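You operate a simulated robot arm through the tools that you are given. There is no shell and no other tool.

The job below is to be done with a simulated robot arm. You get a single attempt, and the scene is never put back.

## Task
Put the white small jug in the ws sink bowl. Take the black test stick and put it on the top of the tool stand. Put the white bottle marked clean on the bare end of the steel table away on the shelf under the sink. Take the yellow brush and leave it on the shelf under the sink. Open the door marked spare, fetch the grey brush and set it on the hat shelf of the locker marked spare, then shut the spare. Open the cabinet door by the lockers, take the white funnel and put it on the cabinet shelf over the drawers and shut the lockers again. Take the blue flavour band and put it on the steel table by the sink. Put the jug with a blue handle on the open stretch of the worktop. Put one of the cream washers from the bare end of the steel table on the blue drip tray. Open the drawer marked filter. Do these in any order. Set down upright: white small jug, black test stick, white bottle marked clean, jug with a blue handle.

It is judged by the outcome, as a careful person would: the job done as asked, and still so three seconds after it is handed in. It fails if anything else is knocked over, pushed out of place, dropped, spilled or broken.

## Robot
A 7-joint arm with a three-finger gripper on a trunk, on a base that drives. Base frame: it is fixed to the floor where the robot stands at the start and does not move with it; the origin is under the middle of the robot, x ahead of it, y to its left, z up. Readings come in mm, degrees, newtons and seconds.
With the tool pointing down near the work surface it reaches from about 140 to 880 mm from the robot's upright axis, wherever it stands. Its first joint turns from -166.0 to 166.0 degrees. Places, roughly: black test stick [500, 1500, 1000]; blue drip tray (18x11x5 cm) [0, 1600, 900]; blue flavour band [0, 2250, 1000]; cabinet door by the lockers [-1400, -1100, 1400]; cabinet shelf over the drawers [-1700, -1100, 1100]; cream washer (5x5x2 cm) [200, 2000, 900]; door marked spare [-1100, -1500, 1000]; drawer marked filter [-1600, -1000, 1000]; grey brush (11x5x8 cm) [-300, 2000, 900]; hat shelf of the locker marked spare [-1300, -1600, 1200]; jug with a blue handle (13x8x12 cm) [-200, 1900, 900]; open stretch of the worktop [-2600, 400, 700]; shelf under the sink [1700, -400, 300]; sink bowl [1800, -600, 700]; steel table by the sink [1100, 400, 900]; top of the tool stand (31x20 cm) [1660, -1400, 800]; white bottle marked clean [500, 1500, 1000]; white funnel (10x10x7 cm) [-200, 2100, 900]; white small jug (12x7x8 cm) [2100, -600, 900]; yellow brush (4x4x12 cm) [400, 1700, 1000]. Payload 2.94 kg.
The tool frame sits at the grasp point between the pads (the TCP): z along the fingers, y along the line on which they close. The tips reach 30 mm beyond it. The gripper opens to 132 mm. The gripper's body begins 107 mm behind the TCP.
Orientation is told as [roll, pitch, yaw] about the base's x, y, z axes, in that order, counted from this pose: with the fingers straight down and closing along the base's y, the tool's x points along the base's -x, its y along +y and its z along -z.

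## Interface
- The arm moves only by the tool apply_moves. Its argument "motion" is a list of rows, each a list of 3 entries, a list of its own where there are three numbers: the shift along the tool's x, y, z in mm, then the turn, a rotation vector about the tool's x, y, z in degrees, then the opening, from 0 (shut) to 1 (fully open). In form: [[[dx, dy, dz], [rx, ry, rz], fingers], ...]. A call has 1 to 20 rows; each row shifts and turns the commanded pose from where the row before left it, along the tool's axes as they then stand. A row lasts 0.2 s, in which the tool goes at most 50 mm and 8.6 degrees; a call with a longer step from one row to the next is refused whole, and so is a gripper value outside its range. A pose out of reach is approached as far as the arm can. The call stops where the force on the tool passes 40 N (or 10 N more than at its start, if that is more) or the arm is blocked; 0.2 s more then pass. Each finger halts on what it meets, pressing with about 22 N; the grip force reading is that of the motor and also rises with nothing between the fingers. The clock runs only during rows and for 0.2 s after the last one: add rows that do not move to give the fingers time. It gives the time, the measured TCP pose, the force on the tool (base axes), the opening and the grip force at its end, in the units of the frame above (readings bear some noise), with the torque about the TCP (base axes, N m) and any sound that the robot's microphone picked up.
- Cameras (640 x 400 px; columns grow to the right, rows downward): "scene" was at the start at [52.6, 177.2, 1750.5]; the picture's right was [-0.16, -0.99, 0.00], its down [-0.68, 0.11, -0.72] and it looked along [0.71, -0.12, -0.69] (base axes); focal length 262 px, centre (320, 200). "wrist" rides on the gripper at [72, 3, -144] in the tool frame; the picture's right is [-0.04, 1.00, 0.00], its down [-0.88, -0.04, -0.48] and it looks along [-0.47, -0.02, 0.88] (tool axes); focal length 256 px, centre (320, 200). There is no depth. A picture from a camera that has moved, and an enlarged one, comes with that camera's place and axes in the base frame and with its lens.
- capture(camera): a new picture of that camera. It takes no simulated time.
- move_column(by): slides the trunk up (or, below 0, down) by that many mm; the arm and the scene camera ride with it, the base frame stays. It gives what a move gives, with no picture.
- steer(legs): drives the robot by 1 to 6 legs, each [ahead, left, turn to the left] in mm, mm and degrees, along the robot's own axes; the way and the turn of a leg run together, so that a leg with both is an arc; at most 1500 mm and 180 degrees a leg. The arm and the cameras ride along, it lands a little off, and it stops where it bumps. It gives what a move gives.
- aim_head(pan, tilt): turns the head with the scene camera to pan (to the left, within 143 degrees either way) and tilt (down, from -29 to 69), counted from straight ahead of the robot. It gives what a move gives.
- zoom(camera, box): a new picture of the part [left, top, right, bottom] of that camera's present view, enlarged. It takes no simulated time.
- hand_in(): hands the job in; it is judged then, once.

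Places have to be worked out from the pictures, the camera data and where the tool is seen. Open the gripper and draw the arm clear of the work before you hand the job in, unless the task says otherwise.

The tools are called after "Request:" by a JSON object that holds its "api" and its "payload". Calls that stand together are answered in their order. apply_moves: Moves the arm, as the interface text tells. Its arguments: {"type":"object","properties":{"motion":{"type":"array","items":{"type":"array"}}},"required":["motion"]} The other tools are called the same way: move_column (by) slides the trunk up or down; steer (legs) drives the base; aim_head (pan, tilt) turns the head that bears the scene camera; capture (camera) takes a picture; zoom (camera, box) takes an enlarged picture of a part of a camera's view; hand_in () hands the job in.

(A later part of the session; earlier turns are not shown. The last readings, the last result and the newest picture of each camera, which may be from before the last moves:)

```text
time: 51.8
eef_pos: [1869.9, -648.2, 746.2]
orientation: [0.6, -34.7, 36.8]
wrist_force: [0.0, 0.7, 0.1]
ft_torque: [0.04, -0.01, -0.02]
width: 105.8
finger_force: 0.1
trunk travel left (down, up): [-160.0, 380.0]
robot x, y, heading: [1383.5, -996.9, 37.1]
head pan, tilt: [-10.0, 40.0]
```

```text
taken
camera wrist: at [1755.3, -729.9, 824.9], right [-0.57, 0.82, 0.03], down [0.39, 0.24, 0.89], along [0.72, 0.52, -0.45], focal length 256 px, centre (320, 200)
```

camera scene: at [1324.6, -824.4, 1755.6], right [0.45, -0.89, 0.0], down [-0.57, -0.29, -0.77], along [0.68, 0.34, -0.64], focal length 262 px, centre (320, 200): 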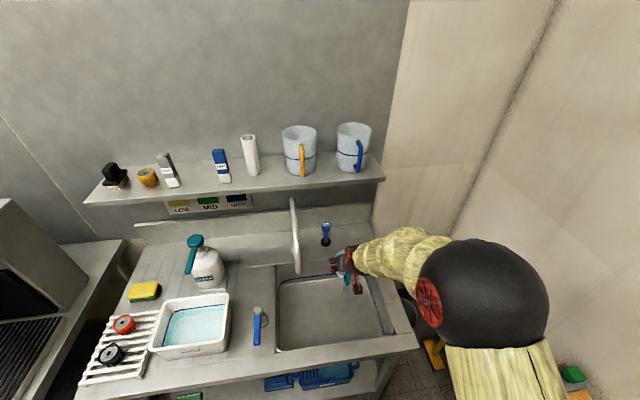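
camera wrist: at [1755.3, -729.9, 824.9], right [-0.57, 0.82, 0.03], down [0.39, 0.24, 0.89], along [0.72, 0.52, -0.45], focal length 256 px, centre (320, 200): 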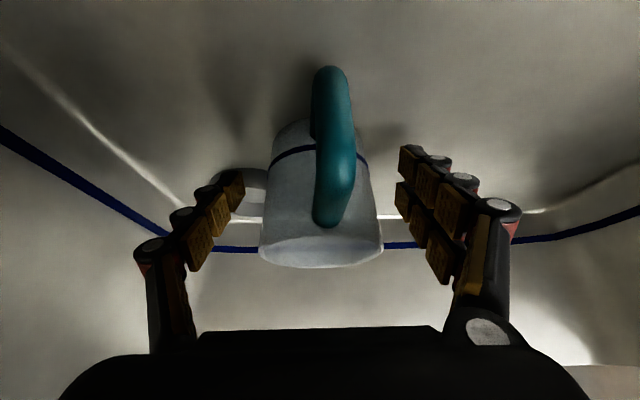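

Jug is standing released. Raising the trunk straight up to clear.

Request:
{"api": "move_column", "payload": {"by": 250}}

Request:
{"api": "apply_moves", "payload": {"motion": [[[33, 0, -23], [0, 0, 0], 0.8], [[33, 0, -23], [0, 0, 0], 0.8], [[33, 0, -23], [0, 0, 0], 0.8], [[33, 0, -23], [0, 0, 0], 0.8], [[33, 0, -23], [0, 0, 0], 0.8], [[0, 0, 0], [0, 7, 0], 0.9], [[0, 0, 0], [0, 7, 0], 1], [[0, 0, 0], [0, 7, 0], 1], [[0, 0, 0], [0, 7, 0], 1], [[0, 0, 0], [0, 7, 0], 1], [[0, 0, 0], [0, 0, 0], 1]]}}

Request:
{"api": "capture", "payload": {"camera": "scene"}}

Request:
{"api": "capture", "payload": {"camera": "wrist"}}

```text
time: 54.4
eef_pos: [1869.1, -647.7, 995.9]
orientation: [0.6, -34.9, 36.8]
wrist_force: [0.5, 0.2, -0.6]
ft_torque: [-0.02, 0.0, 0.01]
width: 105.6
finger_force: 0.0
trunk travel left (down, up): [-410.0, 130.0]
robot x, y, heading: [1383.5, -996.6, 36.9]
head pan, tilt: [-10.0, 40.0]
```

```text
time: 56.8
eef_pos: [1720.9, -779.3, 1000.8]
orientation: [1.0, -3.2, 37.1]
wrist_force: [0.3, 0.2, 0.3]
ft_torque: [0.0, 0.0, 0.01]
width: 131.7
finger_force: 0.1
out of reach, approached as far as the arm can: row 2, 3, 4, 10
trunk travel left (down, up): [-410.0, 130.0]
robot x, y, heading: [1384.8, -997.6, 36.7]
head pan, tilt: [-10.0, 40.0]
```

```text
taken
camera scene: at [1324.9, -824.3, 1915.5], right [0.45, -0.89, 0.0], down [-0.57, -0.29, -0.77], along [0.68, 0.34, -0.64], focal length 262 px, centre (320, 200)
```

scene: 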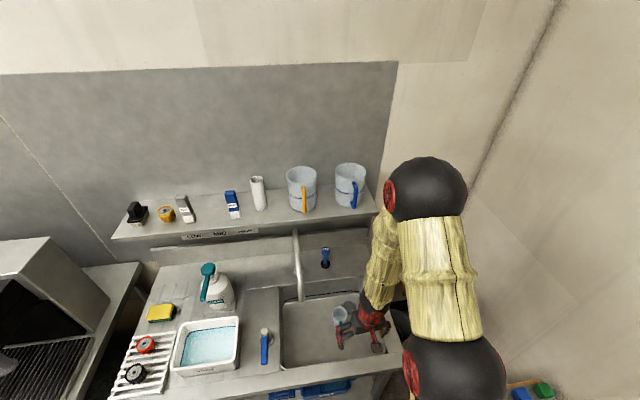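

```text
taken
camera wrist: at [1656.8, -826.9, 1140.7], right [-0.57, 0.82, 0.02], down [0.71, 0.48, 0.52], along [0.42, 0.31, -0.85], focal length 256 px, centre (320, 200)
```

wrist: 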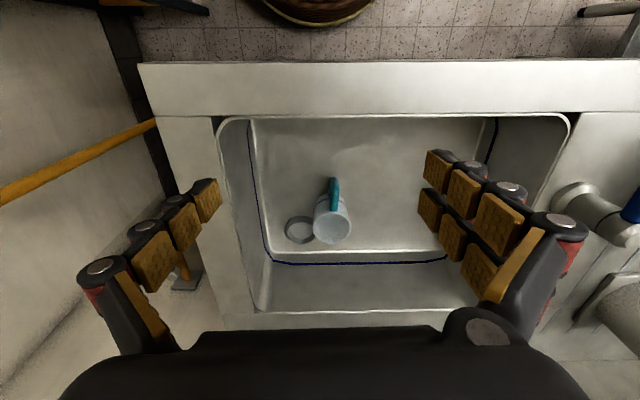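

The jug stands upright in the bowl. Now raise the arm, and survey the under-sink shelf before leaving.

Request:
{"api": "apply_moves", "payload": {"motion": [[[0, 0, -45], [0, 0, 0], 1], [[0, 0, -45], [0, 0, 0], 1], [[0, 0, -45], [0, 0, 0], 1], [[0, 0, -45], [0, 0, 0], 1], [[0, 40, 0], [0, 0, 0], 1], [[0, 40, 0], [0, 0, 0], 1], [[0, 40, 0], [0, 0, 0], 1], [[0, 40, 0], [0, 0, 0], 1], [[0, 40, 0], [0, 0, 0], 1], [[30, 40, 0], [0, 0, 0], 1], [[30, 40, 0], [0, 0, 0], 1], [[0, 0, 0], [0, 0, 0], 1]]}}

Request:
{"api": "steer", "payload": {"legs": [[-500, 200, 0]]}}

Request:
{"api": "aim_head", "payload": {"pan": -5, "tilt": 45}}

Request:
{"api": "capture", "payload": {"camera": "scene"}}

```text
time: 59.4
eef_pos: [1505.5, -596.0, 1183.5]
orientation: [0.5, 0.2, 37.1]
wrist_force: [-0.7, 0.6, 0.1]
ft_torque: [-0.01, 0.0, 0.0]
width: 132.1
finger_force: 0.1
out of reach, approached as far as the arm can: row 1
trunk travel left (down, up): [-410.0, 130.0]
robot x, y, heading: [1388.8, -1000.6, 36.7]
head pan, tilt: [-10.0, 40.0]
```

```text
time: 62.5
eef_pos: [986.6, -736.7, 1183.5]
orientation: [0.4, 0.1, 36.6]
wrist_force: [-0.3, -0.1, 0.7]
ft_torque: [0.01, -0.02, 0.0]
width: 132.0
finger_force: 0.1
trunk travel left (down, up): [-410.0, 130.0]
robot x, y, heading: [861.8, -1138.7, 36.5]
head pan, tilt: [-10.0, 40.0]
```

```text
time: 63.1
eef_pos: [987.1, -735.5, 1183.3]
orientation: [0.5, 0.3, 36.6]
wrist_force: [0.8, 0.3, 0.4]
ft_torque: [-0.02, -0.01, -0.03]
width: 132.1
finger_force: 0.2
trunk travel left (down, up): [-410.0, 130.0]
robot x, y, heading: [863.5, -1133.7, 36.3]
head pan, tilt: [-5.0, 45.0]
```

```text
taken
camera scene: at [798.2, -957.8, 1908.4], right [0.52, -0.85, 0.0], down [-0.6, -0.37, -0.71], along [0.6, 0.37, -0.71], focal length 262 px, centre (320, 200)
```

scene: 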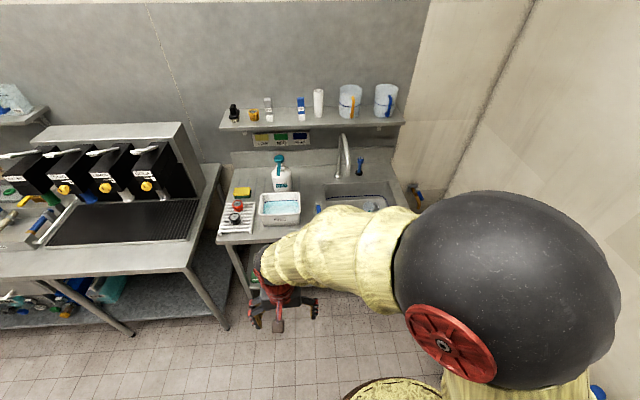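

Lowering the trunk fully here (free floor) to look into the under-sink shelf from a lower viewpoint.

Request:
{"api": "move_column", "payload": {"by": -400}}

Request:
{"api": "aim_head", "payload": {"pan": -5, "tilt": 35}}

Request:
{"api": "capture", "payload": {"camera": "scene"}}

Request:
{"api": "zoom", "payload": {"camera": "scene", "box": [180, 150, 420, 300]}}

Request:
{"api": "capture", "payload": {"camera": "wrist"}}

```text
time: 67.0
eef_pos: [986.7, -736.0, 783.2]
orientation: [0.5, 0.2, 36.6]
wrist_force: [-0.2, 0.0, 0.1]
ft_torque: [-0.01, 0.0, 0.02]
width: 132.0
finger_force: 0.2
trunk travel left (down, up): [-10.0, 530.0]
robot x, y, heading: [863.3, -1137.6, 36.3]
head pan, tilt: [-5.0, 45.0]
```

```text
time: 67.7
eef_pos: [987.2, -736.7, 783.0]
orientation: [0.4, 0.2, 36.6]
wrist_force: [-0.4, 0.8, 0.4]
ft_torque: [0.01, 0.0, -0.02]
width: 131.7
finger_force: 0.1
trunk travel left (down, up): [-10.0, 530.0]
robot x, y, heading: [865.7, -1137.1, 36.5]
head pan, tilt: [-5.0, 35.0]
```

```text
taken
camera scene: at [803.9, -954.3, 1523.1], right [0.52, -0.85, 0.0], down [-0.49, -0.3, -0.82], along [0.7, 0.42, -0.57], focal length 262 px, centre (320, 200)
```

scene: 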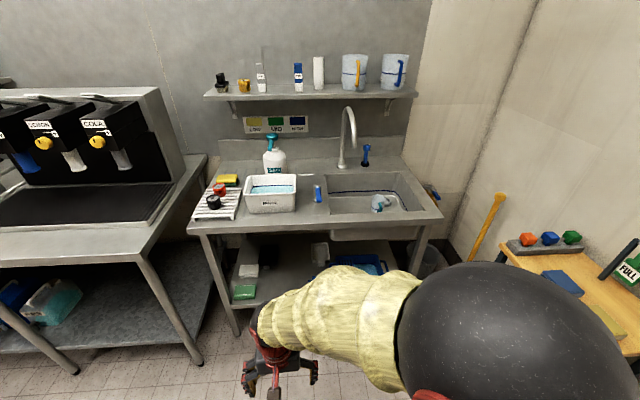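

```text
2.67 times, centred on (300, 225) of scene
camera zoom: at [803.9, -954.3, 1523.1], right [0.52, -0.85, 0.0], down [-0.49, -0.3, -0.82], along [0.7, 0.42, -0.57], focal length 698 px, centre (373, 133)
```

zoom: 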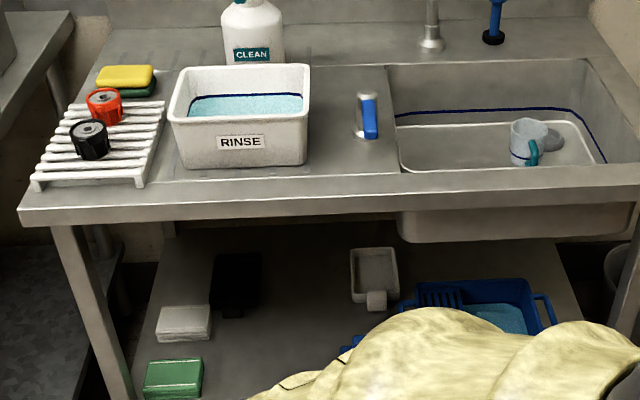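

```text
taken
camera wrist: at [929.0, -776.7, 928.0], right [-0.56, 0.83, 0.01], down [0.73, 0.49, 0.47], along [0.39, 0.27, -0.88], focal length 256 px, centre (320, 200)
```

wrist: 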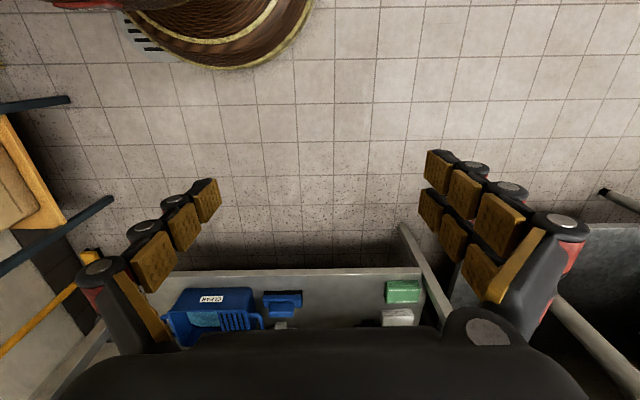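

The under-sink shelf's middle/front has free space. I test here, in free air, whether the arm can reach a low, tilted pose (needed for placing under the sink).

Request:
{"api": "apply_moves", "payload": {"motion": [[[0, 0, 0], [0, -7.5, 0], 1], [[0, 0, 0], [0, -7.5, 0], 1], [[0, 0, 0], [0, -7.5, 0], 1], [[0, 0, 0], [0, -7.5, 0], 1], [[0, 0, 0], [0, -7.5, 0], 1], [[0, 0, 0], [0, -7.5, 0], 1], [[0, 0, 0], [0, -7.5, 0], 1], [[0, 0, 0], [0, -7.5, 0], 1], [[-9.2, -41, 15.9], [0, 0, 0], 1], [[-9.2, -41, 15.9], [0, 0, 0], 1], [[-9.2, -41, 15.9], [0, 0, 0], 1], [[-9.2, -41, 15.9], [0, 0, 0], 1], [[-9.2, -41, 15.9], [0, 0, 0], 1], [[-9.2, -41, 15.9], [0, 0, 0], 1], [[0, 0, 0], [0, 0, 0], 1]]}}

Request:
{"api": "apply_moves", "payload": {"motion": [[[35.7, 0, 20.6], [0, 0, 0], 1], [[35.7, 0, 20.6], [0, 0, 0], 1], [[35.7, 0, 20.6], [0, 0, 0], 1], [[35.7, 0, 20.6], [0, 0, 0], 1], [[35.7, 0, 20.6], [0, 0, 0], 1], [[35.7, 0, 20.6], [0, 0, 0], 1], [[35.7, 0, 20.6], [0, 0, 0], 1], [[35.7, 0, 20.6], [0, 0, 0], 1], [[0, 0, 0], [0, 0, 0], 1]]}}

Request:
{"api": "capture", "payload": {"camera": "scene"}}

Request:
{"api": "capture", "payload": {"camera": "wrist"}}

```text
time: 70.9
eef_pos: [1211.2, -861.8, 779.5]
orientation: [0.5, -59.5, 35.8]
wrist_force: [-0.1, 0.4, -1.0]
ft_torque: [-0.01, 0.0, 0.01]
width: 131.6
finger_force: 0.0
out of reach, approached as far as the arm can: row 14
trunk travel left (down, up): [-10.0, 530.0]
robot x, y, heading: [867.7, -1141.4, 36.4]
head pan, tilt: [-5.0, 35.0]
```

```text
time: 72.9
eef_pos: [1205.0, -846.9, 663.8]
orientation: [-7.2, -57.9, 42.6]
wrist_force: [-0.2, 0.5, 0.0]
ft_torque: [0.0, 0.01, 0.02]
width: 132.0
finger_force: 0.0
out of reach, approached as far as the arm can: row 1, 2, 3, 4, 5, 6, 7, 8
trunk travel left (down, up): [-10.0, 530.0]
robot x, y, heading: [865.6, -1135.4, 36.2]
head pan, tilt: [-5.0, 35.0]
```

```text
taken
camera scene: at [804.1, -954.4, 1523.2], right [0.52, -0.85, 0.0], down [-0.49, -0.3, -0.82], along [0.7, 0.42, -0.57], focal length 262 px, centre (320, 200)
```

scene: 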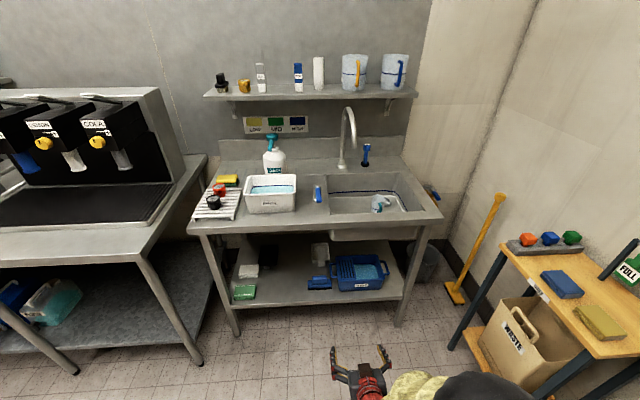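

```text
taken
camera wrist: at [1074.6, -937.8, 678.4], right [-0.58, 0.82, -0.03], down [0.03, 0.06, 1.0], along [0.82, 0.57, -0.06], focal length 256 px, centre (320, 200)
```

wrist: 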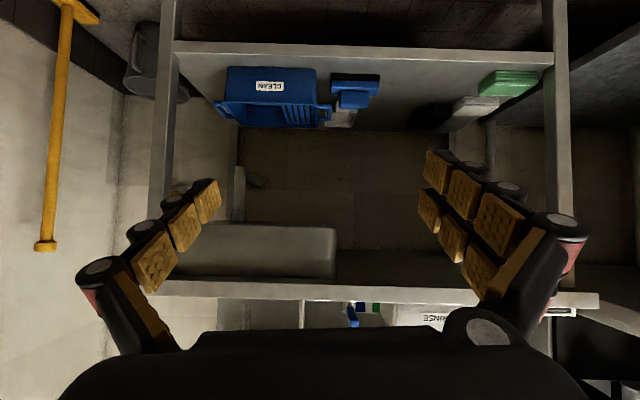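

The low pose is limited near the body; I test farther forward (still clear of the sink, whose front edge is ~840 mm ahead).

Request:
{"api": "apply_moves", "payload": {"motion": [[[-21.5, 0, 37.2], [0, 0, 0], 1], [[-21.5, 0, 37.2], [0, 0, 0], 1], [[-21.5, 0, 37.2], [0, 0, 0], 1], [[-21.5, 0, 37.2], [0, 0, 0], 1], [[-21.5, 0, 37.2], [0, 0, 0], 1], [[-21.5, 0, 37.2], [0, 0, 0], 1], [[0, 0, 0], [0, 0, 0], 1]]}}

Request:
{"api": "capture", "payload": {"camera": "wrist"}}

Request:
{"api": "aim_head", "payload": {"pan": -30, "tilt": 60}}

Request:
{"api": "capture", "payload": {"camera": "scene"}}

```text
time: 74.5
eef_pos: [1404.1, -680.0, 663.6]
orientation: [-4.9, -58.5, 40.2]
wrist_force: [0.4, 0.4, -0.6]
ft_torque: [0.01, -0.02, 0.04]
width: 132.2
finger_force: 0.1
out of reach, approached as far as the arm can: row 1, 2, 4
trunk travel left (down, up): [-10.0, 530.0]
robot x, y, heading: [862.7, -1134.3, 36.4]
head pan, tilt: [-5.0, 35.0]
```

```text
taken
camera wrist: at [1273.2, -770.9, 676.3], right [-0.57, 0.82, -0.01], down [0.04, 0.04, 1.0], along [0.82, 0.57, -0.05], focal length 256 px, centre (320, 200)
```

wrist: 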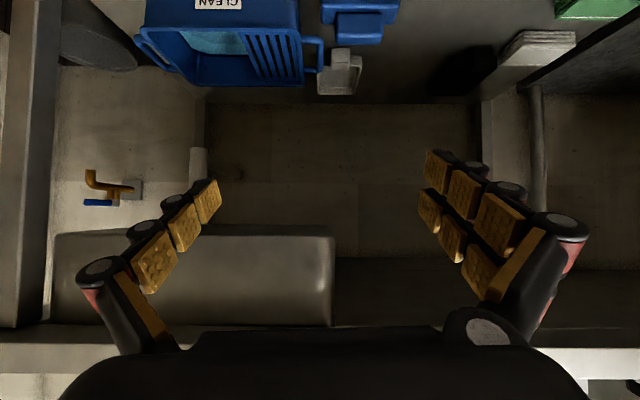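

```text
time: 75.4
eef_pos: [1403.6, -679.3, 662.7]
orientation: [-4.9, -58.4, 40.3]
wrist_force: [-0.3, 0.4, -0.1]
ft_torque: [0.01, 0.03, 0.01]
width: 131.9
finger_force: 0.0
trunk travel left (down, up): [-10.0, 530.0]
robot x, y, heading: [865.8, -1135.9, 36.3]
head pan, tilt: [-30.0, 60.0]
```

```text
taken
camera scene: at [795.1, -992.7, 1489.0], right [0.11, -0.99, 0.0], down [-0.86, -0.1, -0.5], along [0.5, 0.05, -0.87], focal length 262 px, centre (320, 200)
```

scene: 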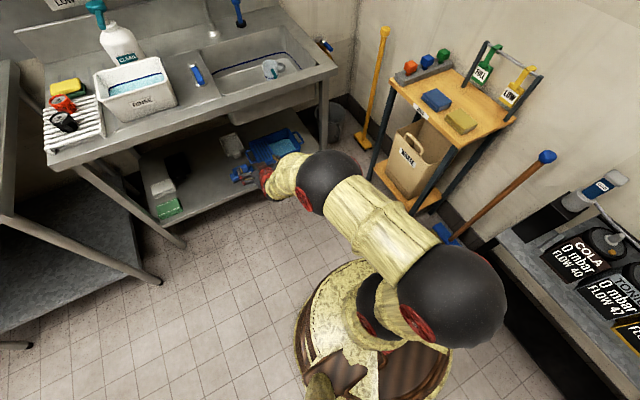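

Reach is better farther out. Now test lowering from here.

Request:
{"api": "apply_moves", "payload": {"motion": [[[34, 0, 21], [0, 0, 0], 1], [[34, 0, 21], [0, 0, 0], 1], [[34, 0, 21], [0, 0, 0], 1], [[34, 0, 21], [0, 0, 0], 1], [[34, 0, 21], [0, 0, 0], 1], [[34, 0, 21], [0, 0, 0], 1], [[0, 0, 0], [0, 0, 0], 1]]}}

Request:
{"api": "capture", "payload": {"camera": "scene"}}

Request:
{"api": "capture", "payload": {"camera": "wrist"}}

```text
time: 77.0
eef_pos: [1367.5, -676.6, 472.9]
orientation: [-5.0, -58.4, 40.3]
wrist_force: [0.6, -0.2, 0.6]
ft_torque: [0.0, -0.01, -0.01]
width: 132.2
finger_force: 0.1
out of reach, approached as far as the arm can: row 1, 2, 3, 4, 5, 6
trunk travel left (down, up): [-10.0, 530.0]
robot x, y, heading: [863.4, -1139.3, 36.5]
head pan, tilt: [-30.0, 60.0]
```

```text
taken
camera scene: at [795.3, -992.6, 1488.9], right [0.11, -0.99, 0.0], down [-0.86, -0.09, -0.5], along [0.5, 0.05, -0.87], focal length 262 px, centre (320, 200)
```

scene: 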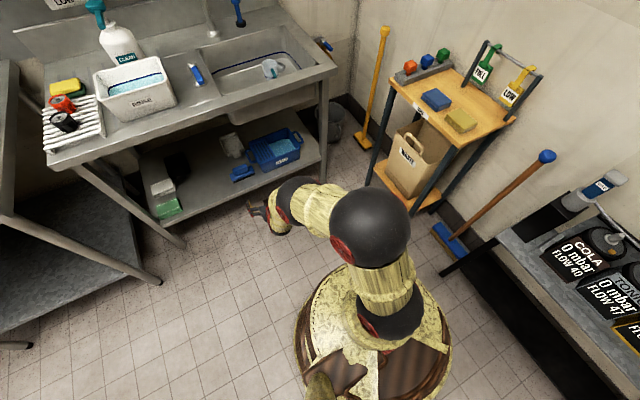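

```text
taken
camera wrist: at [1235.1, -767.4, 485.7], right [-0.57, 0.82, -0.01], down [0.04, 0.04, 1.0], along [0.82, 0.57, -0.05], focal length 256 px, centre (320, 200)
```

wrist: 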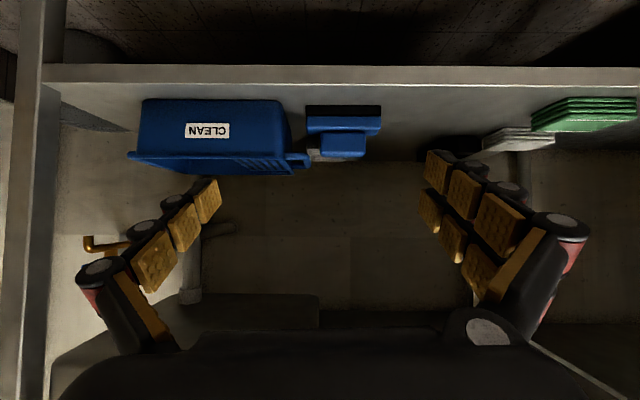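

Low tilted reach works (shelf top z≈302, front v≈878). Now raise trunk and arm back up for travelling, keeping the ~58° tilt for grabbing the bottle.

Request:
{"api": "move_column", "payload": {"by": 240}}

Request:
{"api": "apply_moves", "payload": {"motion": [[[-34, 0, -21], [0, 0, 0], 1], [[-34, 0, -21], [0, 0, 0], 1], [[-34, 0, -21], [0, 0, 0], 1], [[-34, 0, -21], [0, 0, 0], 1], [[-34, 0, -21], [0, 0, 0], 1], [[-34, 0, -21], [0, 0, 0], 1], [[-34, 0, -21], [0, 0, 0], 1], [[-34, 0, -21], [0, 0, 0], 1], [[-34, 0, -21], [0, 0, 0], 1], [[-34, 0, -21], [0, 0, 0], 1], [[-34, 0, -21], [0, 0, 0], 1], [[0, 0, 0], [0, 0, 0], 1]]}}

Request:
{"api": "capture", "payload": {"camera": "scene"}}

```text
time: 79.5
eef_pos: [1367.1, -677.4, 712.1]
orientation: [-4.9, -58.5, 40.3]
wrist_force: [0.2, 0.2, -0.4]
ft_torque: [0.02, -0.01, -0.02]
width: 132.1
finger_force: 0.1
trunk travel left (down, up): [-250.0, 290.0]
robot x, y, heading: [861.1, -1137.1, 36.4]
head pan, tilt: [-30.0, 60.0]
```

```text
time: 82.1
eef_pos: [1353.1, -664.1, 1153.2]
orientation: [-5.0, -58.5, 40.4]
wrist_force: [0.1, 0.2, 0.1]
ft_torque: [0.0, 0.02, -0.02]
width: 132.1
finger_force: 0.1
trunk travel left (down, up): [-250.0, 290.0]
robot x, y, heading: [862.3, -1138.8, 36.4]
head pan, tilt: [-30.0, 60.0]
```

```text
taken
camera scene: at [794.9, -992.9, 1728.9], right [0.11, -0.99, 0.0], down [-0.86, -0.09, -0.5], along [0.5, 0.05, -0.87], focal length 262 px, centre (320, 200)
```

scene: 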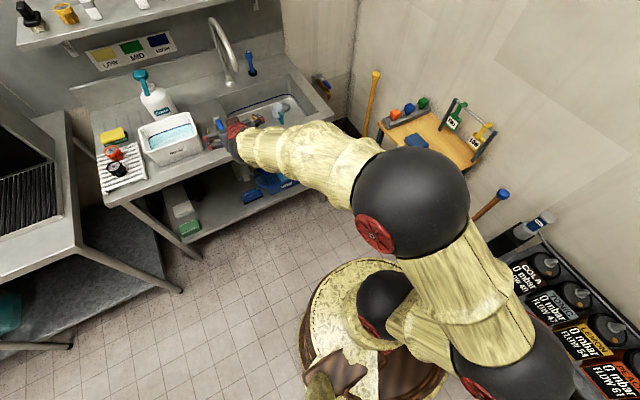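

Travelling left along the bench, staying well clear (v≈-50).

Request:
{"api": "steer", "payload": {"legs": [[-80, 1500, 0.4], [0, 850, 0]]}}

Request:
{"api": "aim_head", "payload": {"pan": 10, "tilt": 30}}

Request:
{"api": "capture", "payload": {"camera": "scene"}}

```text
refused: leg 1 is longer than a leg can be; nothing moved
```

```text
time: 83.2
eef_pos: [1352.6, -663.5, 1150.7]
orientation: [-5.0, -58.5, 40.3]
wrist_force: [0.0, 0.0, -0.1]
ft_torque: [-0.01, -0.01, 0.0]
width: 132.1
finger_force: 0.1
trunk travel left (down, up): [-250.0, 290.0]
robot x, y, heading: [866.0, -1138.7, 36.3]
head pan, tilt: [10.0, 30.0]
```

```text
taken
camera scene: at [791.3, -934.8, 1770.9], right [0.72, -0.69, 0.0], down [-0.35, -0.36, -0.87], along [0.6, 0.62, -0.5], focal length 262 px, centre (320, 200)
```

scene: 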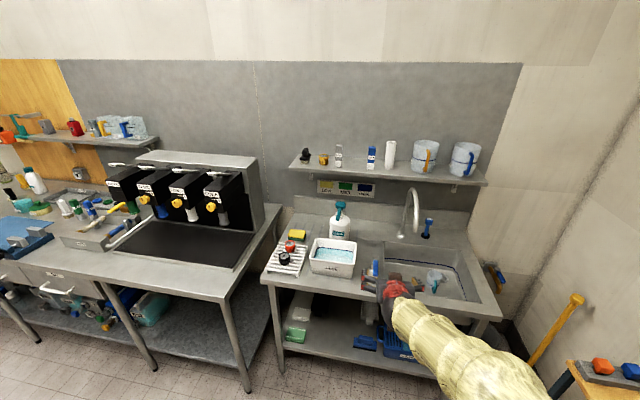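

Leg length slightly exceeded; retry with shorter legs.

Request:
{"api": "steer", "payload": {"legs": [[-60, 1400, 0.5], [0, 930, 0]]}}

Request:
{"api": "aim_head", "payload": {"pan": 10, "tilt": 30}}

Request:
{"api": "capture", "payload": {"camera": "scene"}}

```text
time: 94.7
eef_pos: [-138.9, 1182.5, 1152.8]
orientation: [-4.9, -58.5, 42.8]
wrist_force: [0.0, -0.4, 0.6]
ft_torque: [-0.01, -0.02, -0.02]
width: 132.2
finger_force: 0.0
trunk travel left (down, up): [-250.0, 290.0]
robot x, y, heading: [-608.6, 690.4, 38.7]
head pan, tilt: [10.0, 30.0]
```

```text
time: 95.3
eef_pos: [-139.1, 1183.6, 1153.1]
orientation: [-5.1, -58.5, 42.8]
wrist_force: [-0.1, 0.6, 0.7]
ft_torque: [0.0, 0.0, -0.05]
width: 132.0
finger_force: 0.0
trunk travel left (down, up): [-250.0, 290.0]
robot x, y, heading: [-607.9, 689.6, 38.5]
head pan, tilt: [10.0, 30.0]
```

```text
taken
camera scene: at [-688.2, 888.7, 1771.0], right [0.75, -0.66, 0.0], down [-0.33, -0.38, -0.87], along [0.57, 0.65, -0.5], focal length 262 px, centre (320, 200)
```

scene: 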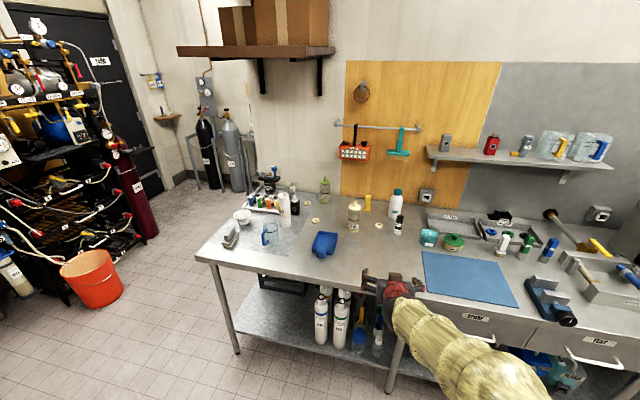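

At u≈-917. The test stick stands in front of the clean bottle, so I take the stick first (vertical grasp). Return tool to vertical and retract before driving in.

Request:
{"api": "apply_moves", "payload": {"motion": [[[0, 0, 0], [0, 7.3, 0], 1], [[0, 0, 0], [0, 7.3, 0], 1], [[0, 0, 0], [0, 7.3, 0], 1], [[0, 0, 0], [0, 7.3, 0], 1], [[0, 0, 0], [0, 7.3, 0], 1], [[0, 0, 0], [0, 7.3, 0], 1], [[0, 0, 0], [0, 7.3, 0], 1], [[0, 0, 0], [0, 7.4, 0], 1], [[0, 0, 0], [-2.6, 0, 0], 1], [[40, 0, -4], [0, 0, 0], 1], [[40, 0, -4], [0, 0, 0], 1], [[40, 0, -4], [0, 0, 0], 1], [[40, 0, -4], [0, 0, 0], 1], [[40, 0, -4], [0, 0, 0], 1], [[40, 0, -4], [0, 0, 0], 1], [[40, 0, -4], [0, 0, 0], 1], [[0, 0, 0], [0, 0, 0], 1]]}}

Request:
{"api": "steer", "payload": {"legs": [[550, -60, -1.7]]}}

Request:
{"api": "aim_head", "payload": {"pan": 10, "tilt": 40}}

Request:
{"api": "capture", "payload": {"camera": "scene"}}

Request:
{"api": "capture", "payload": {"camera": "wrist"}}

```text
time: 98.9
eef_pos: [-356.5, 1010.5, 1178.7]
orientation: [0.0, -0.1, 38.4]
wrist_force: [0.1, -0.5, -0.1]
ft_torque: [0.01, -0.03, 0.0]
width: 132.0
finger_force: 0.2
trunk travel left (down, up): [-250.0, 290.0]
robot x, y, heading: [-607.1, 691.4, 38.7]
head pan, tilt: [10.0, 30.0]
```

```text
time: 102.0
eef_pos: [121.8, 1295.5, 1179.8]
orientation: [0.0, -0.1, 37.2]
wrist_force: [-0.3, 0.3, -0.3]
ft_torque: [-0.03, 0.03, 0.0]
width: 132.2
finger_force: 0.1
trunk travel left (down, up): [-250.0, 290.0]
robot x, y, heading: [-135.8, 978.9, 37.4]
head pan, tilt: [10.0, 30.0]
```

```text
time: 102.8
eef_pos: [120.7, 1293.8, 1178.8]
orientation: [0.0, -0.1, 37.1]
wrist_force: [0.2, 0.0, -0.1]
ft_torque: [-0.01, 0.01, -0.04]
width: 132.0
finger_force: 0.0
trunk travel left (down, up): [-250.0, 290.0]
robot x, y, heading: [-139.7, 983.6, 37.3]
head pan, tilt: [10.0, 40.0]
```

```text
taken
camera scene: at [-217.3, 1177.3, 1755.7], right [0.74, -0.68, 0.0], down [-0.44, -0.47, -0.77], along [0.52, 0.56, -0.64], focal length 262 px, centre (320, 200)
```

scene: 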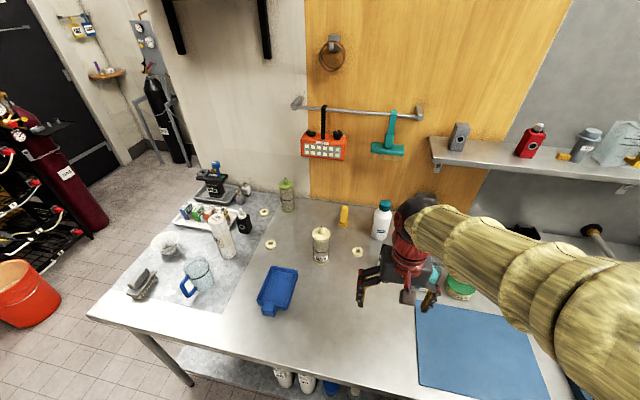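

```text
taken
camera wrist: at [62.2, 1254.4, 1323.2], right [-0.57, 0.82, 0.0], down [0.72, 0.5, 0.48], along [0.39, 0.27, -0.88], focal length 256 px, centre (320, 200)
```

wrist: 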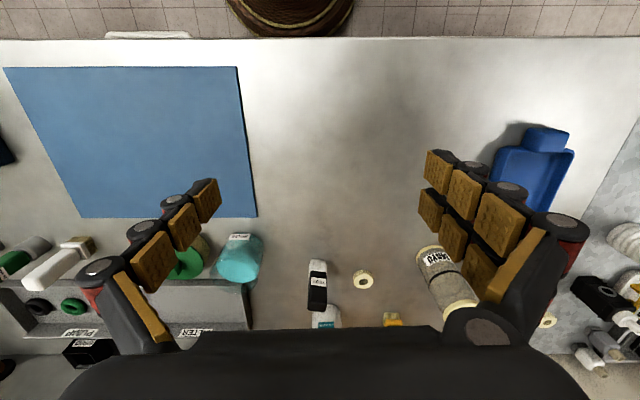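

Stick base at ≈(387,1474), table z≈907, top z≈1016. I move above it and check with the wrist camera.

Request:
{"api": "apply_moves", "payload": {"motion": [[[-40, -2, 0], [0, 0, 0], 0.8], [[-40, -2, 0], [0, 0, 0], 0.8], [[-40, -2, 0], [0, 0, 0], 0.7], [[-40, -2, 0], [0, 0, 0], 0.7], [[-40, -2, 0], [0, 0, 0], 0.7], [[-40, -2, 0], [0, 0, 0], 0.7], [[-40, -2, 0], [0, 0, 0], 0.7], [[-40, -2, 0], [0, 0, 0], 0.7], [[0, 0, 30], [0, 0, 0], 0.7], [[0, 0, 30], [0, 0, 0], 0.7], [[0, 0, 0], [0, 0, 0], 0.7]]}}

Request:
{"api": "capture", "payload": {"camera": "wrist"}}

Request:
{"api": "zoom", "payload": {"camera": "scene", "box": [300, 170, 500, 295]}}

```text
time: 105.2
eef_pos: [387.1, 1475.3, 1120.7]
orientation: [0.0, -0.1, 37.2]
wrist_force: [0.2, 0.0, 0.7]
ft_torque: [0.03, 0.01, 0.02]
width: 92.4
finger_force: 0.0
trunk travel left (down, up): [-250.0, 290.0]
robot x, y, heading: [-137.4, 981.1, 37.3]
head pan, tilt: [10.0, 40.0]
```

```text
taken
camera wrist: at [327.3, 1435.1, 1264.4], right [-0.57, 0.82, 0.0], down [0.72, 0.5, 0.48], along [0.39, 0.27, -0.88], focal length 256 px, centre (320, 200)
```

wrist: 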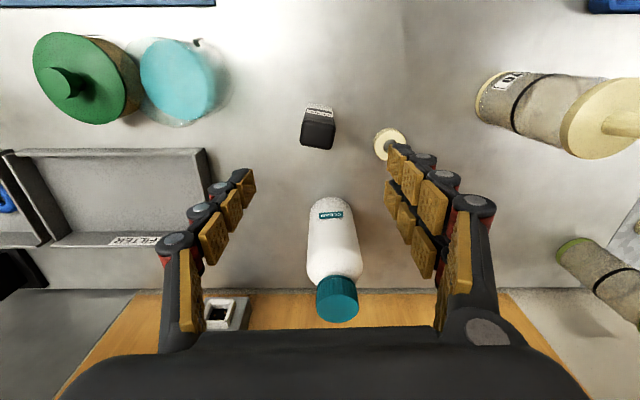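

```text
3.20 times, centred on (400, 232) of scene
camera zoom: at [-216.9, 1177.7, 1755.7], right [0.74, -0.68, 0.0], down [-0.44, -0.47, -0.77], along [0.52, 0.56, -0.64], focal length 837 px, centre (64, 96)
```

zoom: 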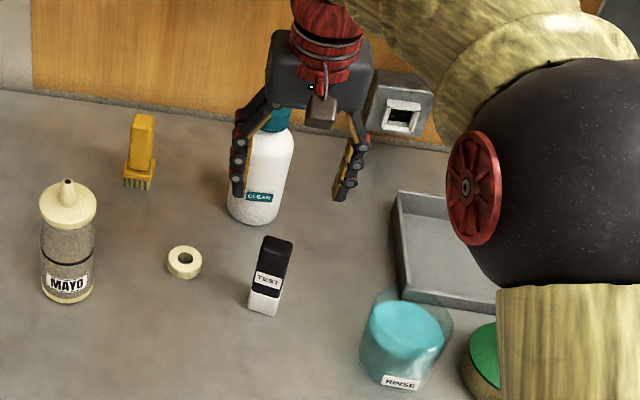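

Top of stick triangulates to (378,1468,1016). Correct 11 mm back, descend to TCP z≈985 and close.

Request:
{"api": "apply_moves", "payload": {"motion": [[[11.4, 0, 0], [0, 0, 0], 0.6], [[0, 0, 34], [0, 0, 0], 0.55], [[0, 0, 34], [0, 0, 0], 0.55], [[0, 0, 34], [0, 0, 0], 0.55], [[0, 0, 33], [0, 0, 0], 0.55], [[0, 0, 0], [0, 0, 0], 0.55]]}}

Request:
{"api": "capture", "payload": {"camera": "wrist"}}

```text
time: 106.6
eef_pos: [375.8, 1469.6, 984.0]
orientation: [0.0, 0.0, 37.1]
wrist_force: [0.6, 1.1, 0.2]
ft_torque: [0.02, 0.02, 0.01]
width: 72.7
finger_force: 0.1
trunk travel left (down, up): [-250.0, 290.0]
robot x, y, heading: [-135.3, 981.5, 37.4]
head pan, tilt: [10.0, 40.0]
```

```text
taken
camera wrist: at [317.2, 1429.2, 1128.8], right [-0.57, 0.82, 0.0], down [0.72, 0.5, 0.48], along [0.39, 0.27, -0.88], focal length 256 px, centre (320, 200)
```

wrist: 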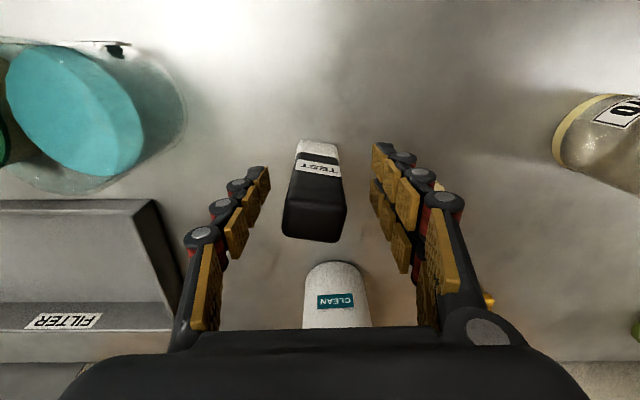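

Stick is centred but rotated a few degrees; I yaw the tool +7° to match and close.

Request:
{"api": "apply_moves", "payload": {"motion": [[[0, 0, 0], [0, 0, 7], 0.5], [[0, 0, 0], [0, 0, 0], 0.4], [[0, 0, 0], [0, 0, 0], 0.3], [[0, 0, 0], [0, 0, 0], 0.2], [[0, 0, 0], [0, 0, 0], 0.12], [[0, 0, 0], [0, 0, 0], 0.12], [[0, 0, 0], [0, 0, 0], 0.12]]}}

Request:
{"api": "capture", "payload": {"camera": "wrist"}}

```text
time: 108.2
eef_pos: [377.0, 1469.9, 984.2]
orientation: [-0.1, -0.1, 30.3]
wrist_force: [-0.1, 0.3, -0.7]
ft_torque: [0.0, 0.01, -0.03]
width: 33.4
finger_force: 22.2
trunk travel left (down, up): [-250.0, 290.0]
robot x, y, heading: [-138.7, 979.9, 37.5]
head pan, tilt: [10.0, 40.0]
```

```text
taken
camera wrist: at [312.8, 1436.4, 1128.7], right [-0.46, 0.89, 0.0], down [0.78, 0.41, 0.48], along [0.42, 0.22, -0.88], focal length 256 px, centre (320, 200)
```

wrist: 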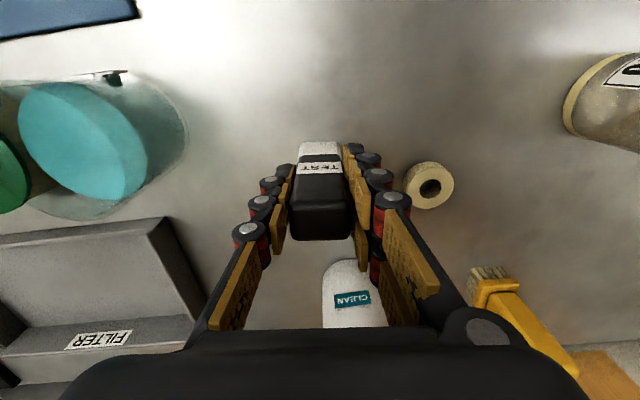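

Stick held (33 mm). Lift, retract and back away from the bench.

Request:
{"api": "apply_moves", "payload": {"motion": [[[0, 0, -30], [0, 0, 0], 0.12], [[0, 0, -45], [0, 0, 0], 0.12], [[0, 0, -45], [0, 0, 0], 0.12], [[0, 0, -45], [0, 0, 0], 0.12], [[0, 0, -45], [0, 0, 0], 0.12], [[45, 0, 0], [0, 0, 0], 0.12], [[45, 0, 0], [0, 0, 0], 0.12], [[45, 0, 0], [0, 0, 0], 0.12], [[45, 0, 0], [0, 0, 0], 0.12], [[45, 0, 0], [0, 0, 0], 0.12], [[45, 0, 0], [0, 0, 0], 0.12], [[0, 0, 0], [0, 0, 0], 0.12]]}}

Request:
{"api": "steer", "payload": {"legs": [[-450, 0, 0], [0, -1450, 0], [100, -950, 0], [150, 0, -90]]}}

Request:
{"api": "aim_head", "payload": {"pan": 10, "tilt": 40}}

Request:
{"api": "capture", "payload": {"camera": "scene"}}

Request:
{"api": "capture", "payload": {"camera": "wrist"}}

```text
time: 110.8
eef_pos: [142.7, 1331.6, 1193.6]
orientation: [0.1, -0.1, 30.2]
wrist_force: [0.3, -0.8, -0.4]
ft_torque: [0.02, -0.02, -0.01]
width: 33.0
finger_force: 22.7
trunk travel left (down, up): [-250.0, 290.0]
robot x, y, heading: [-136.5, 979.1, 37.2]
head pan, tilt: [10.0, 40.0]
```

```text
time: 128.6
eef_pos: [1547.1, -1376.6, 1194.1]
orientation: [0.0, 0.0, -57.8]
wrist_force: [0.6, 0.1, -0.1]
ft_torque: [-0.01, 0.02, 0.03]
width: 33.3
finger_force: 22.0
trunk travel left (down, up): [-250.0, 290.0]
robot x, y, heading: [1184.0, -1108.8, -50.5]
head pan, tilt: [10.0, 40.0]
```

```text
time: 129.2
eef_pos: [1545.9, -1376.5, 1194.7]
orientation: [0.0, -0.1, -57.7]
wrist_force: [0.3, 0.8, -1.1]
ft_torque: [0.01, 0.01, -0.01]
width: 33.7
finger_force: 22.0
trunk travel left (down, up): [-250.0, 290.0]
robot x, y, heading: [1184.6, -1106.5, -50.7]
head pan, tilt: [10.0, 40.0]
```

```text
taken
camera scene: at [1378.5, -1021.6, 1755.6], right [-0.65, -0.76, 0.0], down [-0.49, 0.42, -0.77], along [0.58, -0.5, -0.64], focal length 262 px, centre (320, 200)
```

scene: 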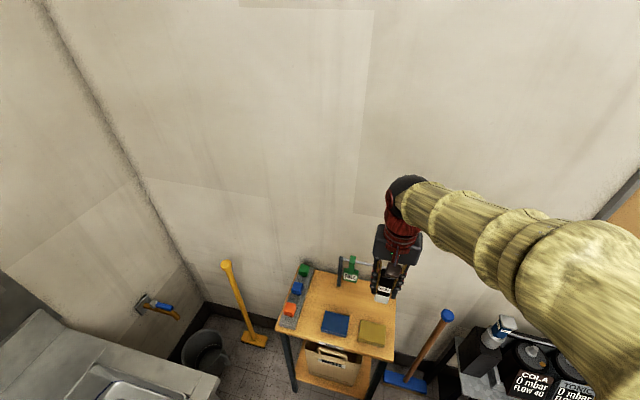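

```text
taken
camera wrist: at [1510.9, -1313.6, 1338.2], right [0.87, 0.5, 0.0], down [0.44, -0.76, 0.48], along [0.24, -0.41, -0.88], focal length 256 px, centre (320, 200)
```

wrist: 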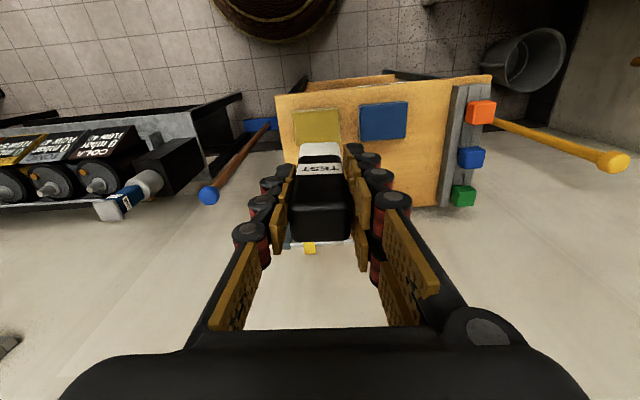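

The stand top (z≈800) corners are at (1800,-1175) and (1467,-1408); the free strip behind the two pads is near (1719,-1433). I move above and descend partially.

Request:
{"api": "apply_moves", "payload": {"motion": [[[-28, 23.2, 0], [0, 0, 0], 0.12], [[-28, 23.2, 0], [0, 0, 0], 0.12], [[-28, 23.2, 0], [0, 0, 0], 0.12], [[-28, 23.2, 0], [0, 0, 0], 0.12], [[-28, 23.2, 0], [0, 0, 0], 0.12], [[0, 0, 40], [0, 0, 0], 0.12], [[0, 0, 40], [0, 0, 0], 0.12], [[0, 0, 40], [0, 0, 0], 0.12], [[0, 0, 40], [0, 0, 0], 0.12], [[0, 0, 0], [0, 0, 0], 0.12]]}}

Request:
{"api": "capture", "payload": {"camera": "wrist"}}

Request:
{"api": "zoom", "payload": {"camera": "scene", "box": [240, 230, 440, 355]}}

```text
time: 131.3
eef_pos: [1720.2, -1434.3, 1035.2]
orientation: [0.0, -0.1, -57.8]
wrist_force: [1.1, 0.0, -1.0]
ft_torque: [-0.01, 0.0, -0.01]
width: 33.4
finger_force: 22.5
trunk travel left (down, up): [-250.0, 290.0]
robot x, y, heading: [1185.9, -1108.2, -50.7]
head pan, tilt: [10.0, 40.0]
```

```text
taken
camera wrist: at [1684.2, -1370.2, 1179.0], right [0.87, 0.5, 0.0], down [0.44, -0.76, 0.48], along [0.24, -0.41, -0.88], focal length 256 px, centre (320, 200)
```

wrist: 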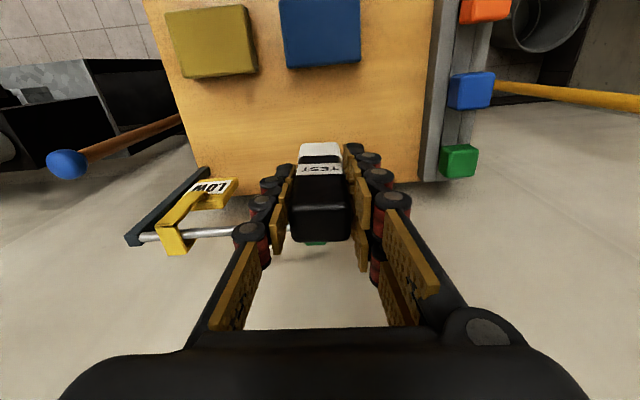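

```text
3.20 times, centred on (340, 292) of scene
camera zoom: at [1378.9, -1021.7, 1755.6], right [-0.65, -0.76, 0.0], down [-0.49, 0.42, -0.77], along [0.58, -0.5, -0.64], focal length 837 px, centre (256, -96)
```

zoom: 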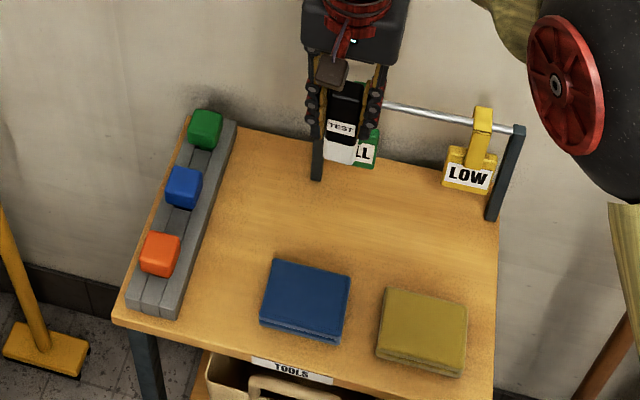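

Landing point projects onto clear wood behind the blue pad; rail is ~58 mm behind. Shift 20 mm toward the front for safety and descend.

Request:
{"api": "apply_moves", "payload": {"motion": [[[20, 0, 0], [0, 0, 0], 0.12], [[0, 0, 37], [0, 0, 0], 0.12], [[0, 0, 37], [0, 0, 0], 0.12], [[0, 0, 37], [0, 0, 0], 0.12], [[0, 0, 36], [0, 0, 0], 0.12], [[0, 0, 0], [0, 0, 0], 0.12]]}}

Request:
{"api": "zoom", "payload": {"camera": "scene", "box": [240, 230, 440, 355]}}

```text
time: 132.8
eef_pos: [1711.1, -1416.5, 884.7]
orientation: [0.0, -0.2, -57.7]
wrist_force: [0.2, 0.6, -1.1]
ft_torque: [0.04, 0.01, 0.0]
width: 33.3
finger_force: 21.7
trunk travel left (down, up): [-250.0, 290.0]
robot x, y, heading: [1185.7, -1111.6, -50.4]
head pan, tilt: [10.0, 40.0]
```

```text
3.20 times, centred on (340, 292) of scene
camera zoom: at [1379.0, -1021.7, 1755.6], right [-0.65, -0.76, 0.0], down [-0.49, 0.42, -0.77], along [0.58, -0.5, -0.64], focal length 837 px, centre (256, -96)
```

zoom: 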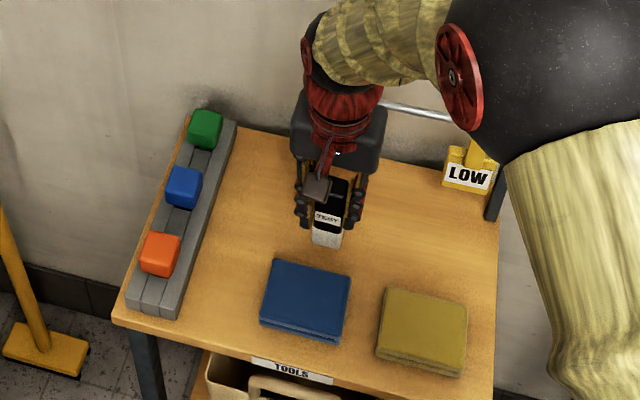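

Near the surface; lowering in tiny steps to touch.

Request:
{"api": "apply_moves", "payload": {"motion": [[[0, 0, 3], [0, 0, 0], 0.12], [[0, 0, 3], [0, 0, 0], 0.12], [[0, 0, 2], [0, 0, 0], 0.12], [[0, 0, 0], [0, 0, 0], 0.12]]}}

```text
time: 133.8
eef_pos: [1710.4, -1417.8, 880.3]
orientation: [0.2, -0.4, -57.7]
wrist_force: [3.1, -0.4, 21.6]
ft_torque: [-0.11, -0.17, 0.04]
width: 33.7
finger_force: 22.0
trunk travel left (down, up): [-250.0, 290.0]
robot x, y, heading: [1188.3, -1108.9, -50.6]
head pan, tilt: [10.0, 40.0]
```

Touching (21.6 N). Ease up 2 mm, then open slowly.

Request:
{"api": "apply_moves", "payload": {"motion": [[[0, 0, -3], [0, 0, 0], 0.12], [[0, 0, 0], [0, 0, 0], 0.25], [[0, 0, 0], [0, 0, 0], 0.35], [[0, 0, 0], [0, 0, 0], 0.5], [[0, 0, 0], [0, 0, 0], 0.5], [[0, 0, 0], [0, 0, 0], 0.5]]}}

Request:
{"api": "capture", "payload": {"camera": "wrist"}}

```text
time: 135.2
eef_pos: [1709.2, -1416.6, 881.7]
orientation: [0.0, -0.1, -57.7]
wrist_force: [0.1, -0.3, 0.5]
ft_torque: [0.02, 0.0, -0.01]
width: 66.1
finger_force: 0.0
trunk travel left (down, up): [-250.0, 290.0]
robot x, y, heading: [1184.2, -1110.3, -50.5]
head pan, tilt: [10.0, 40.0]
```

```text
taken
camera wrist: at [1673.4, -1353.1, 1025.3], right [0.87, 0.5, 0.0], down [0.44, -0.76, 0.48], along [0.24, -0.41, -0.88], focal length 256 px, centre (320, 200)
```

wrist: 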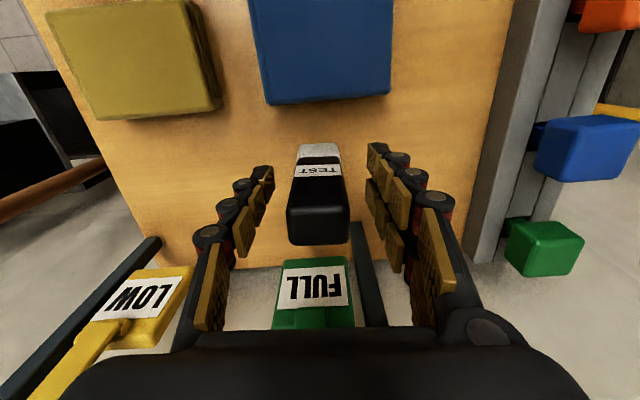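

Stick is standing. Rise straight up, retract, and check.

Request:
{"api": "apply_moves", "payload": {"motion": [[[0, 0, -30], [0, 0, 0], 0.5], [[0, 0, -45], [0, 0, 0], 0.5], [[0, 0, -45], [0, 0, 0], 0.5], [[0, 0, -45], [0, 0, 0], 0.5], [[0, 0, -45], [0, 0, 0], 0.5], [[0, 0, -45], [0, 0, 0], 0.6], [[0, 0, -45], [0, 0, 0], 0.7], [[45, 0, 0], [0, 0, -7], 0.8], [[45, 0, 0], [0, 0, 0], 0.9], [[45, 0, 0], [0, 0, 0], 1], [[45, 0, 0], [0, 0, 0], 1], [[0, 0, 0], [0, 0, 0], 1]]}}

Request:
{"api": "zoom", "payload": {"camera": "scene", "box": [240, 230, 440, 355]}}

```text
time: 137.8
eef_pos: [1602.1, -1273.5, 1183.3]
orientation: [0.0, -0.1, -50.7]
wrist_force: [0.3, 0.6, 0.1]
ft_torque: [-0.01, 0.0, -0.01]
width: 132.1
finger_force: 0.0
trunk travel left (down, up): [-250.0, 290.0]
robot x, y, heading: [1186.9, -1110.9, -50.3]
head pan, tilt: [10.0, 40.0]
```

```text
3.20 times, centred on (340, 292) of scene
camera zoom: at [1378.6, -1021.5, 1755.6], right [-0.65, -0.76, 0.0], down [-0.49, 0.42, -0.77], along [0.58, -0.5, -0.64], focal length 837 px, centre (256, -96)
```

zoom: 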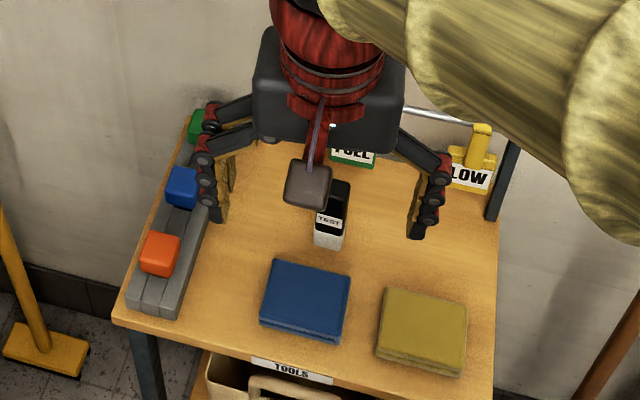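

Stick placed well. Driving back toward the bare end for the clean bottle.

Request:
{"api": "steer", "payload": {"legs": [[-200, 0, 0], [0, 0, 87.2], [-220, 1400, 0], [0, 880, 0]]}}

Request:
{"api": "aim_head", "payload": {"pan": 15, "tilt": 35}}

Request:
{"api": "capture", "payload": {"camera": "scene"}}

```text
time: 154.0
eef_pos: [-324.5, 1143.7, 1184.5]
orientation: [0.0, -0.1, 36.7]
wrist_force: [-1.3, 0.4, 0.0]
ft_torque: [-0.01, 0.0, 0.04]
width: 132.3
finger_force: 0.0
trunk travel left (down, up): [-250.0, 290.0]
robot x, y, heading: [-510.7, 734.2, 37.1]
head pan, tilt: [10.0, 40.0]
```

```text
time: 154.7
eef_pos: [-324.1, 1145.3, 1183.7]
orientation: [-0.1, -0.1, 36.7]
wrist_force: [-0.1, 0.3, -0.4]
ft_torque: [-0.01, 0.04, -0.01]
width: 132.2
finger_force: 0.0
trunk travel left (down, up): [-250.0, 290.0]
robot x, y, heading: [-510.1, 732.1, 36.9]
head pan, tilt: [15.0, 35.0]
```

```text
taken
camera scene: at [-589.0, 940.2, 1763.2], right [0.79, -0.62, 0.0], down [-0.35, -0.45, -0.82], along [0.51, 0.64, -0.57], focal length 262 px, centre (320, 200)
```

scene: 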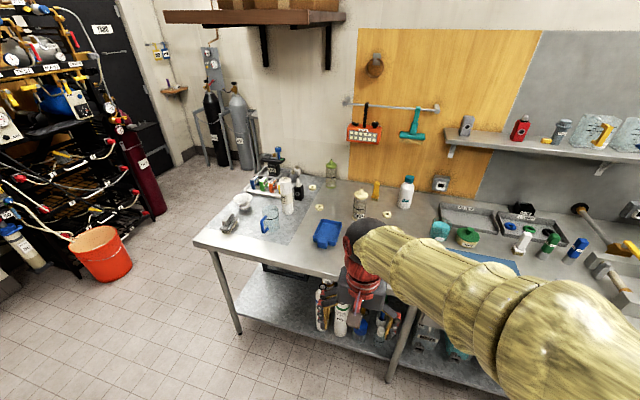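

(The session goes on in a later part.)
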